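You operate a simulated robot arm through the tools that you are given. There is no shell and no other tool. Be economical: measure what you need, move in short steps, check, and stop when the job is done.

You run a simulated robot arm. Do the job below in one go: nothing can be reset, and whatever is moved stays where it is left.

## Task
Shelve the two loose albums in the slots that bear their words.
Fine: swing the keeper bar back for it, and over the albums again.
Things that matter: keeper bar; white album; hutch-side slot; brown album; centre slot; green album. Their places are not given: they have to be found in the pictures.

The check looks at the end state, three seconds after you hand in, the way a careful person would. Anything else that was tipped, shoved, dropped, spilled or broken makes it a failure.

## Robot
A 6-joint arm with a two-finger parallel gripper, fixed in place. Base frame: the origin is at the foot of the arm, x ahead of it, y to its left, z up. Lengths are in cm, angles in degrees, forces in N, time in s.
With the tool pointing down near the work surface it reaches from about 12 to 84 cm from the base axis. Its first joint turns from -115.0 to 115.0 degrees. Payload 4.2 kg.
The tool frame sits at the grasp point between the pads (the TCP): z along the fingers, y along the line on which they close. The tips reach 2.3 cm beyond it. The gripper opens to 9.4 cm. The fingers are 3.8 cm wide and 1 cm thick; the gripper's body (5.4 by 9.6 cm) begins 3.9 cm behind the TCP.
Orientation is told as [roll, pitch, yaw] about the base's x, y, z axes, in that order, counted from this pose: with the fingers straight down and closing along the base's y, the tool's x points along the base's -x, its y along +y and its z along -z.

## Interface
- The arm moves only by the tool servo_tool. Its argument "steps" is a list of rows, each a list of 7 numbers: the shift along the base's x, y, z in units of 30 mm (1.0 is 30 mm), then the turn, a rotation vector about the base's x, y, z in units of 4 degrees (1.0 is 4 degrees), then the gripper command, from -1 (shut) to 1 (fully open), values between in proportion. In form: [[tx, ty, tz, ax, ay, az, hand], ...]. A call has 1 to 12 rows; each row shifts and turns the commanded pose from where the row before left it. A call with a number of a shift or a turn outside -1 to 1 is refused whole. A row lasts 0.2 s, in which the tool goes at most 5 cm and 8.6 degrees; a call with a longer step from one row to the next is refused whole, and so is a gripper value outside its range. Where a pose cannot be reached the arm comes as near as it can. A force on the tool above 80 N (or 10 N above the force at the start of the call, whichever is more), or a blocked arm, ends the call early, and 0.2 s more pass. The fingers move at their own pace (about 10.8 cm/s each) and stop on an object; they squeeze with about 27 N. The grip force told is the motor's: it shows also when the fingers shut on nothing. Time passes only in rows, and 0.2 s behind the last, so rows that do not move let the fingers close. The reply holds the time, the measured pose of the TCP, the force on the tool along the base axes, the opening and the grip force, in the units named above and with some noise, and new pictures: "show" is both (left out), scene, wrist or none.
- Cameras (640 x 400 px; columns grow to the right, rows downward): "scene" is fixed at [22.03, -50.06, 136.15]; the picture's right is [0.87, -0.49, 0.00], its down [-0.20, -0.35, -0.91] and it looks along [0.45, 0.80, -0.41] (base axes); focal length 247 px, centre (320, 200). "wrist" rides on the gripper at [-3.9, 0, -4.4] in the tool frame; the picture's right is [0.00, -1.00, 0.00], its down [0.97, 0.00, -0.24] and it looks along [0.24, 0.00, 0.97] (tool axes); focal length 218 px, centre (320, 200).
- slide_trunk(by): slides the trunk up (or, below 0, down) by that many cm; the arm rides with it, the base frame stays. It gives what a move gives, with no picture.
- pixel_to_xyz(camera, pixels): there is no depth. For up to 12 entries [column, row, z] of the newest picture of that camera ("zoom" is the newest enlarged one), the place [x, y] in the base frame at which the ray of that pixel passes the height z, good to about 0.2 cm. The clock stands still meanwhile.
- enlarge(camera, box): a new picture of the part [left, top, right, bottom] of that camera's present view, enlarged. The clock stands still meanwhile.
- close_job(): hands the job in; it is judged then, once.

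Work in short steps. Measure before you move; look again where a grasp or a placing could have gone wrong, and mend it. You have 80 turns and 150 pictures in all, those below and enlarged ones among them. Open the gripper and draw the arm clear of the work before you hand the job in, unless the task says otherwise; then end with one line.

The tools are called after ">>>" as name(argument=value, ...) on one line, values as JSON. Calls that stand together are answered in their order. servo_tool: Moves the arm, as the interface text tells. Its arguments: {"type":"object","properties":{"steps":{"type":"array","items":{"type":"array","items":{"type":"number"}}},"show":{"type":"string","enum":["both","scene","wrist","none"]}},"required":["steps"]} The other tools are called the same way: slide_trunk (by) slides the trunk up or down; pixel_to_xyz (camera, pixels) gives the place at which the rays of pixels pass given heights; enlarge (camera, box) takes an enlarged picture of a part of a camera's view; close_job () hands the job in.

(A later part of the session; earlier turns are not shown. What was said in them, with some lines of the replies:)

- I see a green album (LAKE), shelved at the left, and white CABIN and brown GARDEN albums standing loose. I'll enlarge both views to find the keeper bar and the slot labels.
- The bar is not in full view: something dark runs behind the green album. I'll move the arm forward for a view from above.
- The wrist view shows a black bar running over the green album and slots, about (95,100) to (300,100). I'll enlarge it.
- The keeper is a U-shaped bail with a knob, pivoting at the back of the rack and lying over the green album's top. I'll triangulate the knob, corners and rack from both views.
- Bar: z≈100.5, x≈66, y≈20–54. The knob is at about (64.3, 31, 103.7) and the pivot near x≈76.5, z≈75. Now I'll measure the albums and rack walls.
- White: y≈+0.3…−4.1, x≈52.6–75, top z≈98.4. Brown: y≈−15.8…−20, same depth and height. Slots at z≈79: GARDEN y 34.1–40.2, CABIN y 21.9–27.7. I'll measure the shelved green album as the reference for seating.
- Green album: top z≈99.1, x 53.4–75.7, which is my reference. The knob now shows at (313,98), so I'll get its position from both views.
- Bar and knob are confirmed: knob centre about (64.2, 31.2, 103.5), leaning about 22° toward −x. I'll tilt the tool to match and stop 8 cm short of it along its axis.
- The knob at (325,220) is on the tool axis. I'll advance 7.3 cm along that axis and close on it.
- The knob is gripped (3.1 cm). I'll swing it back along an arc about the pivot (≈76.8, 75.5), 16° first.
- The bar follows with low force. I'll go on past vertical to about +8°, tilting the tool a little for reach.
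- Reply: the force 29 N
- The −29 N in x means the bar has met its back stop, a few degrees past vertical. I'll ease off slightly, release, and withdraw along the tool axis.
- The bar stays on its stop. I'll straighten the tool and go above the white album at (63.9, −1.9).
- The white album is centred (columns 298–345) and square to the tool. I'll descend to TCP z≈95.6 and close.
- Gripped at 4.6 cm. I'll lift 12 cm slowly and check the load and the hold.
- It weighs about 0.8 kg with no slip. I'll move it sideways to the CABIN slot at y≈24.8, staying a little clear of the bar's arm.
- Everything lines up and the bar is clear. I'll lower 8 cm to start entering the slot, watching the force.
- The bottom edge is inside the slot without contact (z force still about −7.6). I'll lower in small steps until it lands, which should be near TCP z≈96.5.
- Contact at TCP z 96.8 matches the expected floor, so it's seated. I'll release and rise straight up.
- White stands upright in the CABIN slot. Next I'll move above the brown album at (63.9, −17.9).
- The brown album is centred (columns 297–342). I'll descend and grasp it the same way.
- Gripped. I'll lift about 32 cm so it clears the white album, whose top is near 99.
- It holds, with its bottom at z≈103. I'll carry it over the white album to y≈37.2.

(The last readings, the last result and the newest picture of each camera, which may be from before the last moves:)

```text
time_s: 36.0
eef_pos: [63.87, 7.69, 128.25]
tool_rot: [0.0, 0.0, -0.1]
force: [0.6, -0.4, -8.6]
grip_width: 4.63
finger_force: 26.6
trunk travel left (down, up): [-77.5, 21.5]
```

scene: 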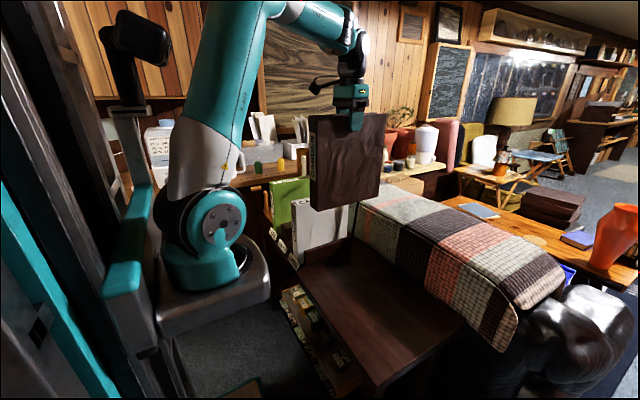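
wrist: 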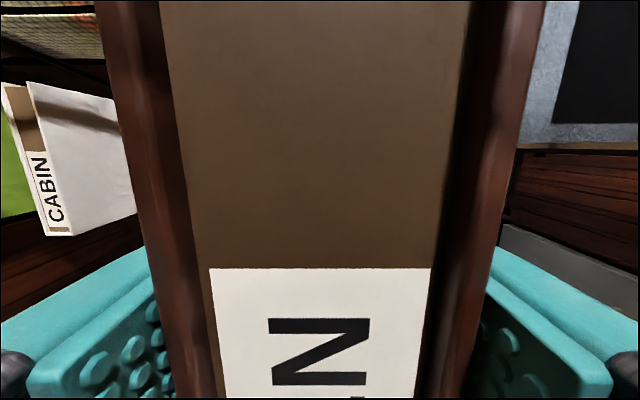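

Clear so far, so I'll go the remaining 29.5 cm in y, ending at x≈64.5.

>>> servo_tool(steps=[[0, 0.4, 0, 0, 0, 0, -1], [0, 0.8, 0, 0, 0, 0, -1], [0, 1, 0, 0, 0, 0, -1], [0, 1, 0, 0, 0, 0, -1], [0, 1, 0, 0, 0, 0, -1], [0, 1, 0, 0, 0, 0, -1], [0, 1, 0, 0, 0, 0, -1], [0, 1, 0, 0, 0, 0, -1], [0, 1, 0, 0, 0, 0, -1], [0.1, 0.9, 0, 0, 0, 0, -1], [0.12, 0.53, 0, 0, 0, 0, -1], [0, 0.2, 0, 0, 0, 0, -1]])

```text
time_s: 38.6
eef_pos: [63.37, 35.16, 127.72]
tool_rot: [-0.2, 0.0, 0.0]
force: [0.4, -0.2, -7.2]
grip_width: 4.58
finger_force: 27.2
out of reach, approached as far as the arm can: row 10, 11, 12
trunk travel left (down, up): [-77.5, 21.5]
```

scene: 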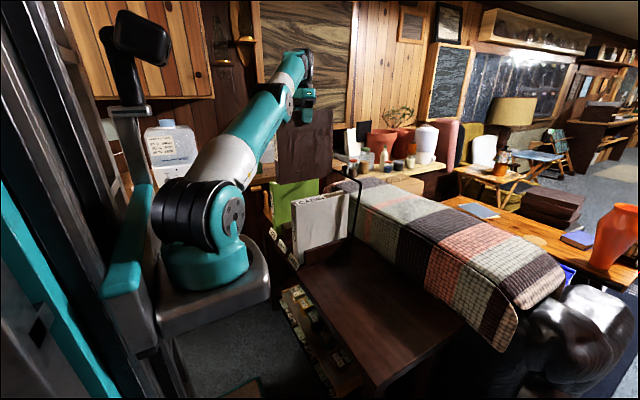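
wrist: 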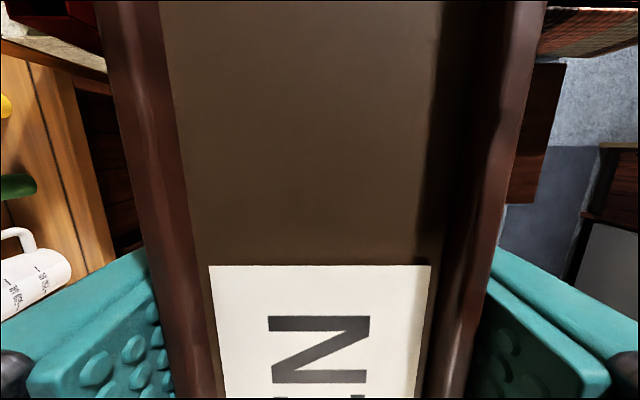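

Reach ran out at this height at (63.4, 35.2), but the album is already past the white one and clear of green. Descending 9 cm will give reach back.

>>> servo_tool(steps=[[0, 0, -0.6, 0, 0, 0, -1], [0, 0, -0.8, 0, 0, 0, -1], [0, 0, -0.8, 0, 0, 0, -1], [0, 0, -0.8, 0, 0, 0, -1], [0, 0, 0, 0, 0, 0, -1]])

```text
time_s: 39.8
eef_pos: [63.23, 35.12, 118.49]
tool_rot: [0.1, 0.0, 0.1]
force: [-0.4, 0.0, -8.0]
grip_width: 4.59
finger_force: 27.1
trunk travel left (down, up): [-77.5, 21.5]
```

scene: 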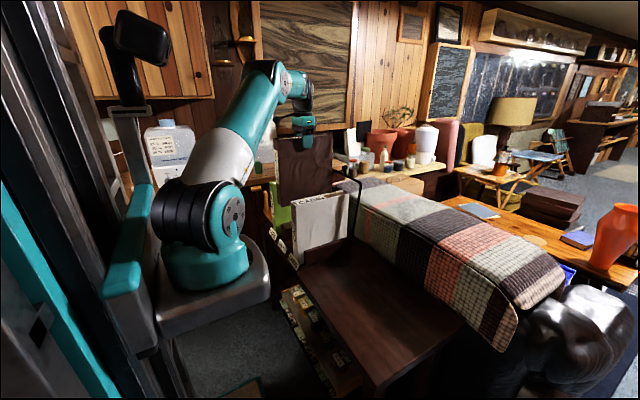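
wrist: 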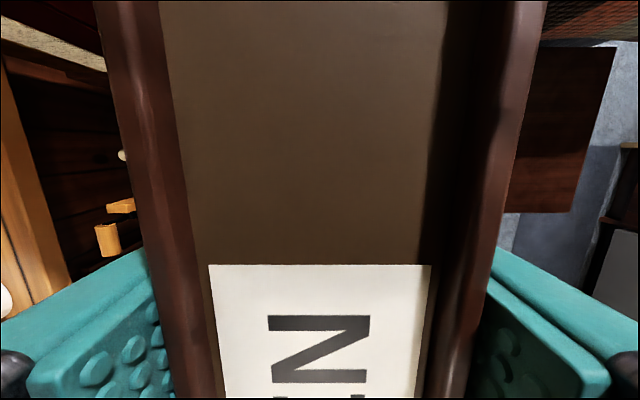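

Reach is back. I'll correct to (64.5, 37.2) and look before lowering further.

>>> servo_tool(steps=[[0.2, 0.35, 0, 0, 0, 0, -1], [0.22, 0.35, 0, 0, 0, 0, -1], [0, 0, -0.7, 0, 0, 0, -1], [0, 0, -0.7, 0, 0, 0, -1], [0, 0, -0.7, 0, 0, 0, -1], [0, 0, 0, 0, 0, 0, -1]])

>>> enlarge(camera="scene", box=[260, 140, 370, 270])

```text
time_s: 41.2
eef_pos: [64.49, 37.23, 112.28]
tool_rot: [0.0, 0.1, 0.0]
force: [-0.3, -0.8, -7.7]
grip_width: 4.59
finger_force: 26.8
trunk travel left (down, up): [-77.5, 21.5]
```

scene: 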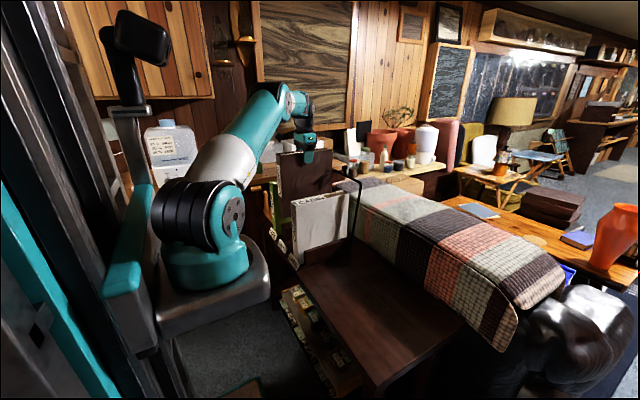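
wrist: 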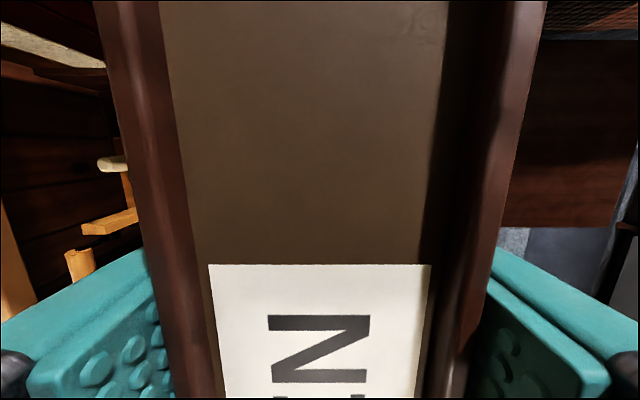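

```text
3.08 times, centred on (315, 205) of scene
```

zoom: 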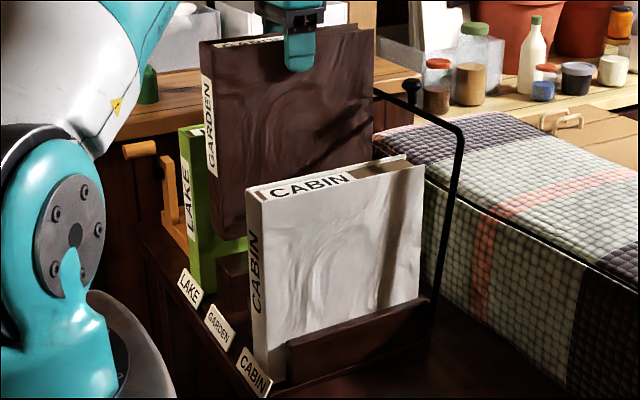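

The brown album hangs straight over the centre slot and the bar is clear behind it. I'll lower to about z 101.

>>> servo_tool(steps=[[0, 0, -0.5, 0, 0, 0, -1], [0, 0, -0.6, 0, 0, 0, -1], [0, 0, -0.6, 0, 0, 0, -1], [0, 0, -0.5, 0, 0, 0, -1], [0, 0, -0.4, 0, 0, 0, -1], [0, 0, -0.3, 0, 0, 0, -1], [0, 0, -0.3, 0, 0, 0, -1], [0, 0, -0.3, 0, 0, 0, -1], [0, 0, -0.3, 0, 0, 0, -1]], show="none")

```text
time_s: 43.2
eef_pos: [64.6, 37.17, 100.85]
tool_rot: [-0.1, 0.1, 0.0]
force: [0.6, 0.8, -8.1]
grip_width: 4.59
finger_force: 27.3
trunk travel left (down, up): [-77.5, 21.5]
```

No contact so far. I'll lower the last stretch in small steps to about 97.

>>> servo_tool(steps=[[0, 0, -0.3, 0, 0, 0, -1], [0, 0, -0.3, 0, 0, 0, -1], [0, 0, -0.3, 0, 0, 0, -1], [0, 0, -0.15, 0, 0, 0, -1], [0, 0, -0.1, 0, 0, 0, -1], [0, 0, -0.08, 0, 0, 0, -1], [0, 0, -0.05, 0, 0, 0, -1]], show="scene")

>>> enlarge(camera="scene", box=[260, 150, 370, 280])

```text
time_s: 44.8
eef_pos: [64.48, 37.25, 97.09]
tool_rot: [0.1, 0.1, 0.0]
force: [13.0, 1.2, 18.0]
grip_width: 4.57
finger_force: 27.3
trunk travel left (down, up): [-77.5, 21.5]
```

scene: 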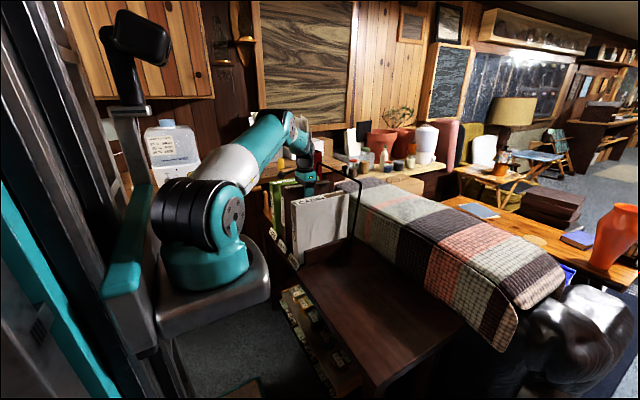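

```text
3.08 times, centred on (315, 215) of scene
```

zoom: 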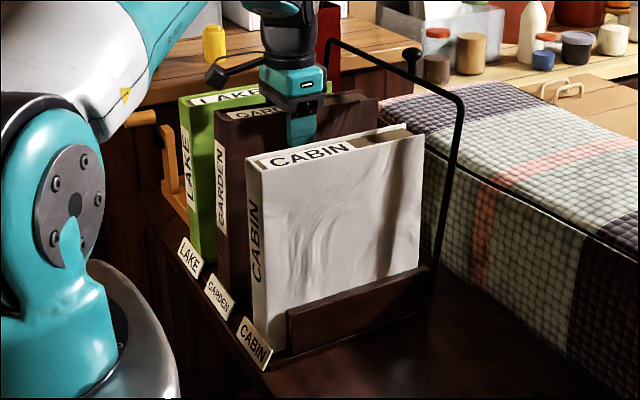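

It landed at 97.1 as predicted. I'll ease off, release, and rise.

>>> servo_tool(steps=[[0, 0, 0.06, 0, 0, 0, -1], [0, 0, 0.02, 0, 0, 0, -1], [0, 0, 0, 0, 0, 0, 0.2], [0, 0, 0, 0, 0, 0, 0.6], [0, 0, 0, 0, 0, 0, 0.8], [0, 0, 0.6, 0, 0, 0, 0.8], [0, 0, 1, 0, 0, 0, 0.8], [0, 0, 1, 0, 0, 0, 1], [0, 0, 1, 0, 0, 0, 1], [0, 0, 1, 0, 0, 0, 1], [0, 0, 1, 0, 0, 0, 1]])

>>> enlarge(camera="scene", box=[260, 150, 370, 280])

```text
time_s: 47.2
eef_pos: [64.6, 37.04, 114.03]
tool_rot: [0.0, 0.1, 0.0]
force: [-0.2, 0.8, -0.7]
grip_width: 9.42
finger_force: 0.1
trunk travel left (down, up): [-77.5, 21.5]
```

scene: 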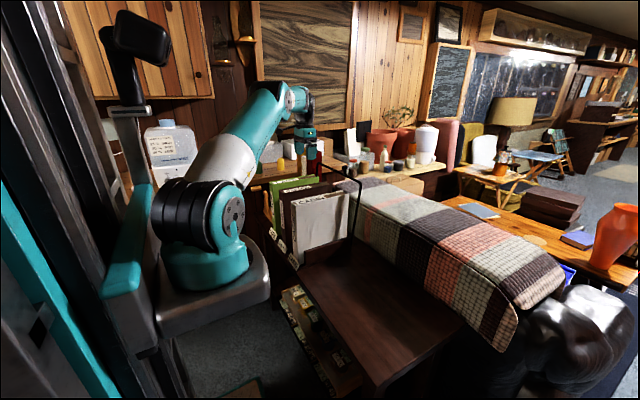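
wrist: 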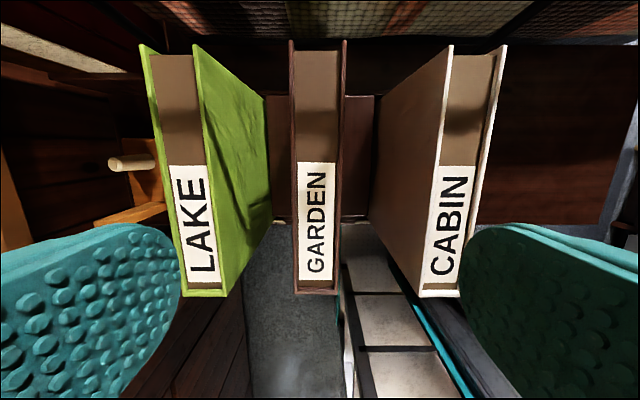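

```text
3.08 times, centred on (315, 215) of scene
```

zoom: 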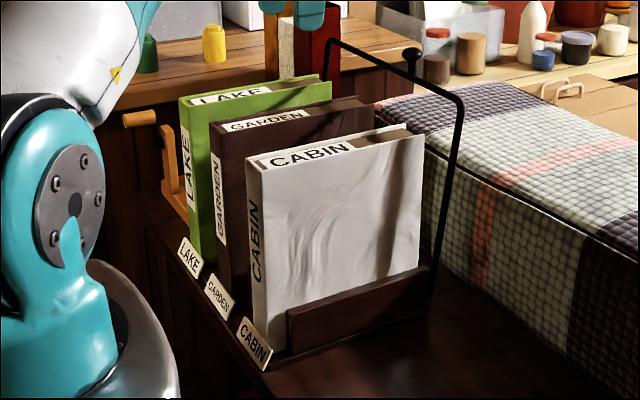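

All three albums stand upright in their lettered slots. Now the bar: I'll return to the earlier pose behind its knob, tilted −30°.

>>> servo_tool(steps=[[0.458, -0.25, 0.15, 0, -0.95, 0, 1], [0.458, -0.25, 0.1, 0, -0.95, 0, 1], [0.458, -0.25, 0.1, 0, -0.95, 0, 1], [0.458, -0.25, 0.1, 0, -0.95, 0, 1], [0.458, -0.25, 0.1, 0, -0.95, 0, 1], [0.458, -0.25, 0.1, 0, -0.95, 0, 1], [0.458, -0.25, 0.03, 0, -0.95, 0, 1], [0.458, -0.25, 0.03, 0, -0.95, 0, 1]])

```text
time_s: 49.0
eef_pos: [75.53, 31.26, 116.23]
tool_rot: [0.0, -30.4, 0.0]
force: [0.0, -0.5, 0.6]
grip_width: 9.41
finger_force: 0.2
trunk travel left (down, up): [-77.5, 21.5]
```

scene: 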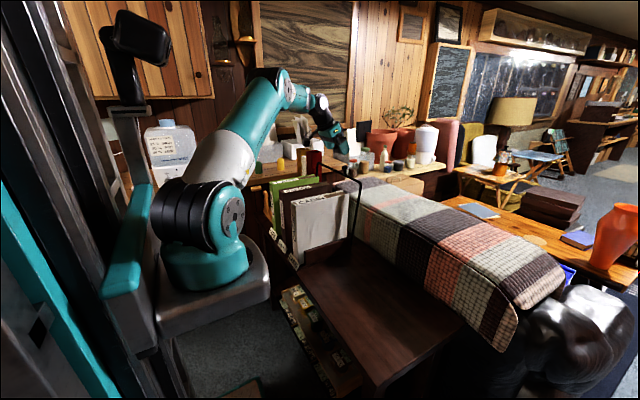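
wrist: 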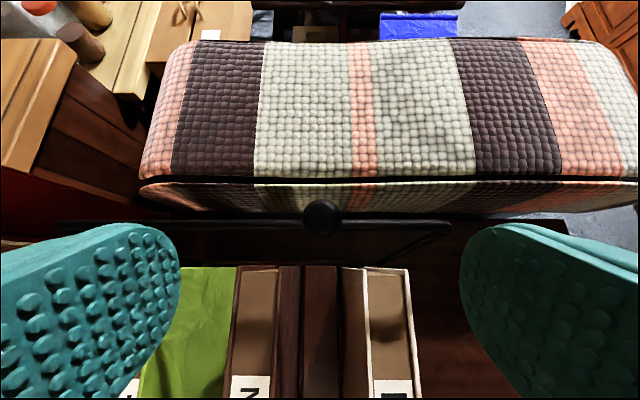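

The knob at (323,216) is on axis. I'll advance back to the release pose (80.4, 31.1, 107.4) and grip.

>>> servo_tool(steps=[[0.327, -0.02, -0.587, 0, 0, 0, 1], [0.327, -0.02, -0.587, 0, 0, 0, 1], [0.327, 0, -0.587, 0, 0, 0, 1], [0.327, 0, -0.587, 0, 0, 0, 1], [0.327, 0, -0.587, 0, 0, 0, 1], [0, 0, 0, 0, 0, 0, -1], [0, 0, 0, 0, 0, 0, -1], [0, 0, 0, 0, 0, 0, -1]], show="wrist")

```text
time_s: 50.8
eef_pos: [80.32, 31.0, 107.52]
tool_rot: [0.0, -30.4, 0.0]
force: [0.9, -2.7, 0.6]
grip_width: 3.15
finger_force: 44.7
trunk travel left (down, up): [-77.5, 21.5]
```

wrist: 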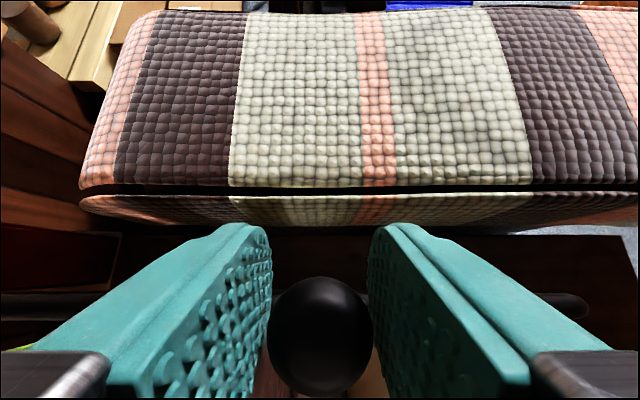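

Gripped at 3.15 cm. I'll swing it forward along the reverse arc.

>>> servo_tool(steps=[[-0.375, 0, 0.03, 0, 0.3, 0, -1], [-0.375, 0, 0.02, 0, 0.3, 0, -1], [-0.375, 0, 0.01, 0, 0.3, 0, -1], [-0.375, 0, 0, 0, 0.3, 0, -1], [-0.375, 0, -0.01, 0, 0.3, 0, -1], [-0.375, 0, -0.02, 0, 0.3, 0, -1], [-0.37, 0, -0.04, 0, 0.3, 0, -1], [-0.37, 0, -0.05, 0, 0, 0, -1], [-0.37, 0, -0.07, 0, 0, 0, -1], [-0.36, 0, -0.09, 0, 0, 0, -1], [-0.36, 0, -0.1, 0, 0, 0, -1]])

```text
time_s: 53.2
eef_pos: [68.26, 31.06, 106.43]
tool_rot: [0.0, -21.9, 0.0]
force: [3.1, -8.7, 1.6]
grip_width: 3.14
finger_force: 45.3
trunk travel left (down, up): [-77.5, 21.5]
```

scene: 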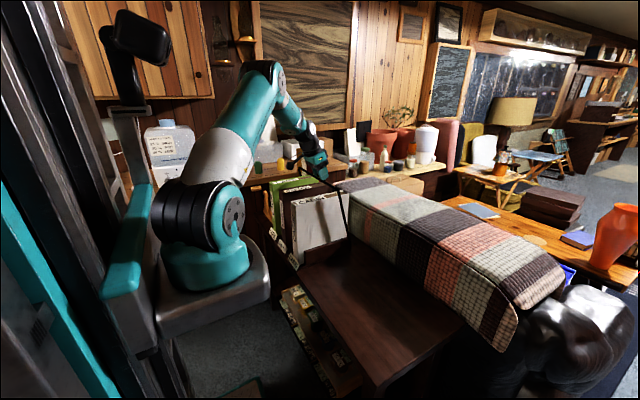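
wrist: 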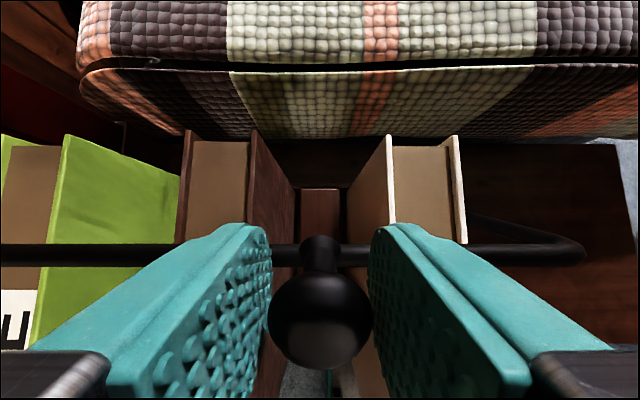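

The swing is going smoothly. I'll take the last stretch to the bar's original rest pose (63.8, 105.0) in smaller steps.

>>> servo_tool(steps=[[-0.34, 0, -0.1, 0, 0, 0, -1], [-0.34, 0, -0.11, 0, 0, 0, -1], [-0.3, 0, -0.1, 0, 0, 0, -1], [-0.2, 0, -0.07, 0, 0, 0, -1], [-0.15, 0, -0.06, 0, 0, 0, -1], [-0.1, 0, -0.04, 0, 0, 0, -1], [0, 0, 0, 0, 0, 0, -1]])

>>> enlarge(camera="scene", box=[260, 150, 370, 280])

```text
time_s: 54.8
eef_pos: [63.84, 31.04, 104.86]
tool_rot: [-0.1, -21.8, 0.1]
force: [8.9, -8.2, -13.3]
grip_width: 3.15
finger_force: 44.3
trunk travel left (down, up): [-77.5, 21.5]
```

scene: 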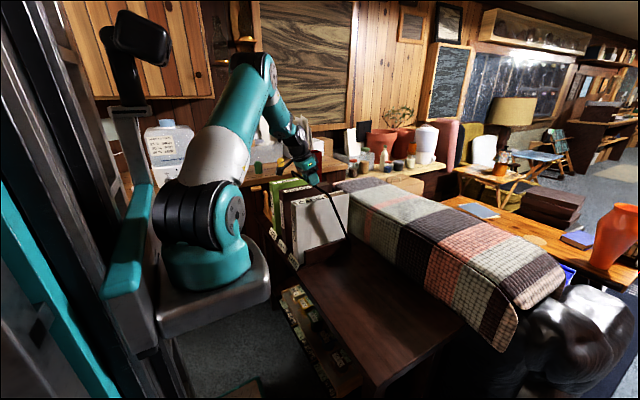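
wrist: 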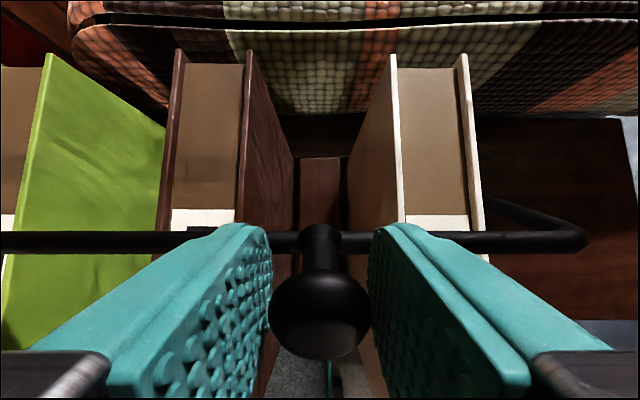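

```text
3.08 times, centred on (315, 215) of scene
```

zoom: 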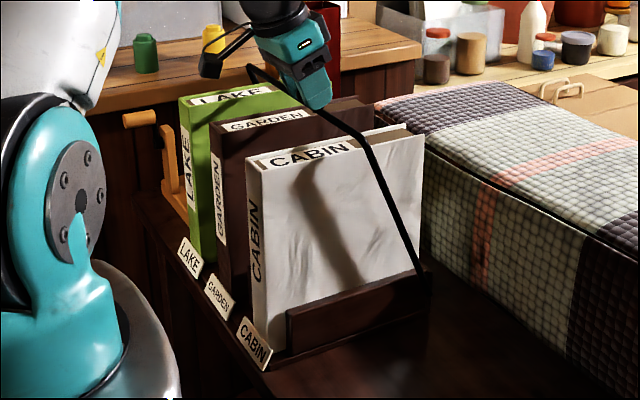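

The bar is over all three album tops at its original pose. I'll open and withdraw along the knob's axis.

>>> servo_tool(steps=[[0, 0, 0, 0, 0, 0, -0.1], [0, 0, 0, 0, 0, 0, 0.2], [0, 0, 0, 0, 0, 0, 0.4], [-0.1, 0, 0.25, 0, 0, 0, 0.5], [-0.35, 0, 0.9, 0, 0, 0, 1], [-0.35, 0, 0.9, 0, 0, 0, 1], [-0.35, 0, 0.9, 0, 0, 0, 1], [-0.6, 0, 0.9, 0, 0.9, 0, 1], [-0.6, 0, 0.9, 0, 0.9, 0, 1], [-0.6, 0, 0.9, 0, 0.9, 0, 1], [-0.6, 0, 0.9, 0, 0.9, 0, 1], [-0.6, 0, 0.6, 0, 0.9, 0, 1]])

>>> enlarge(camera="scene", box=[260, 150, 370, 280])

>>> enlarge(camera="wrist", box=[80, 0, 500, 240])

```text
time_s: 57.4
eef_pos: [51.45, 30.93, 126.38]
tool_rot: [0.0, -3.9, 0.0]
force: [-0.7, -0.2, -0.3]
grip_width: 9.41
finger_force: 0.1
trunk travel left (down, up): [-77.5, 21.5]
```

scene: 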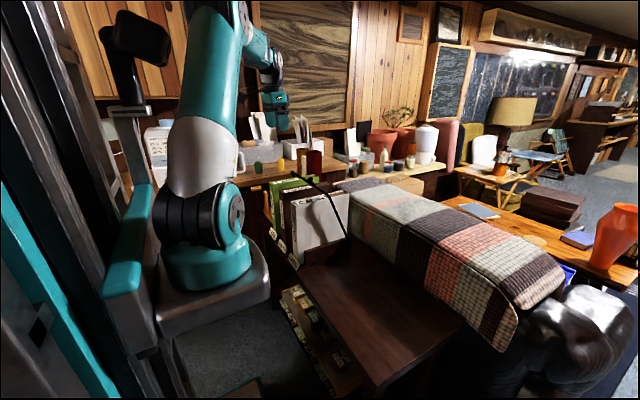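
wrist: 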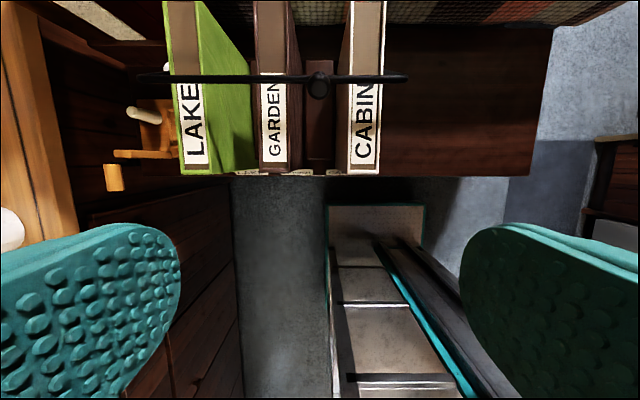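

```text
3.08 times, centred on (315, 215) of scene
```

zoom: 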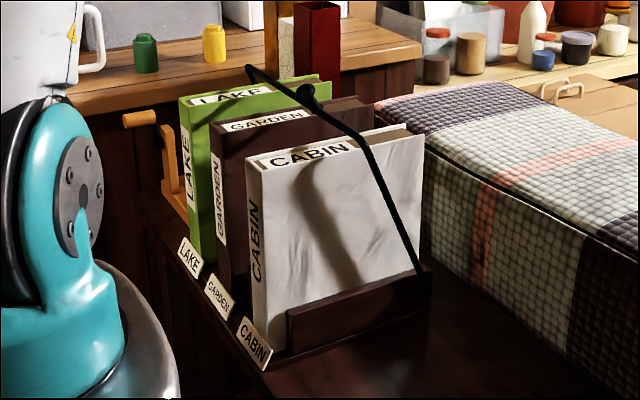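

```text
1.52 times, centred on (290, 120) of wrist
```

zoom: 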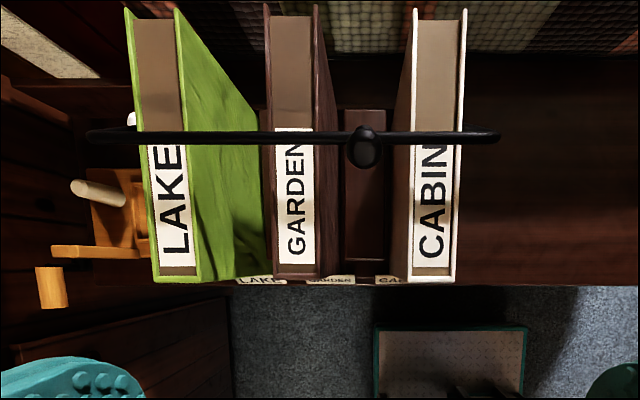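

The albums stand upright in their own slots, the bar lies over all three, nothing else moved, and the open gripper is clear. I'll hand the job in.

>>> close_job()

```text
The job is handed in.
```

Both loose albums are shelved, the white one in the CABIN slot and the brown one in the centre GARDEN slot. The keeper bar is back over all three albums, and nothing else was disturbed that I could see.
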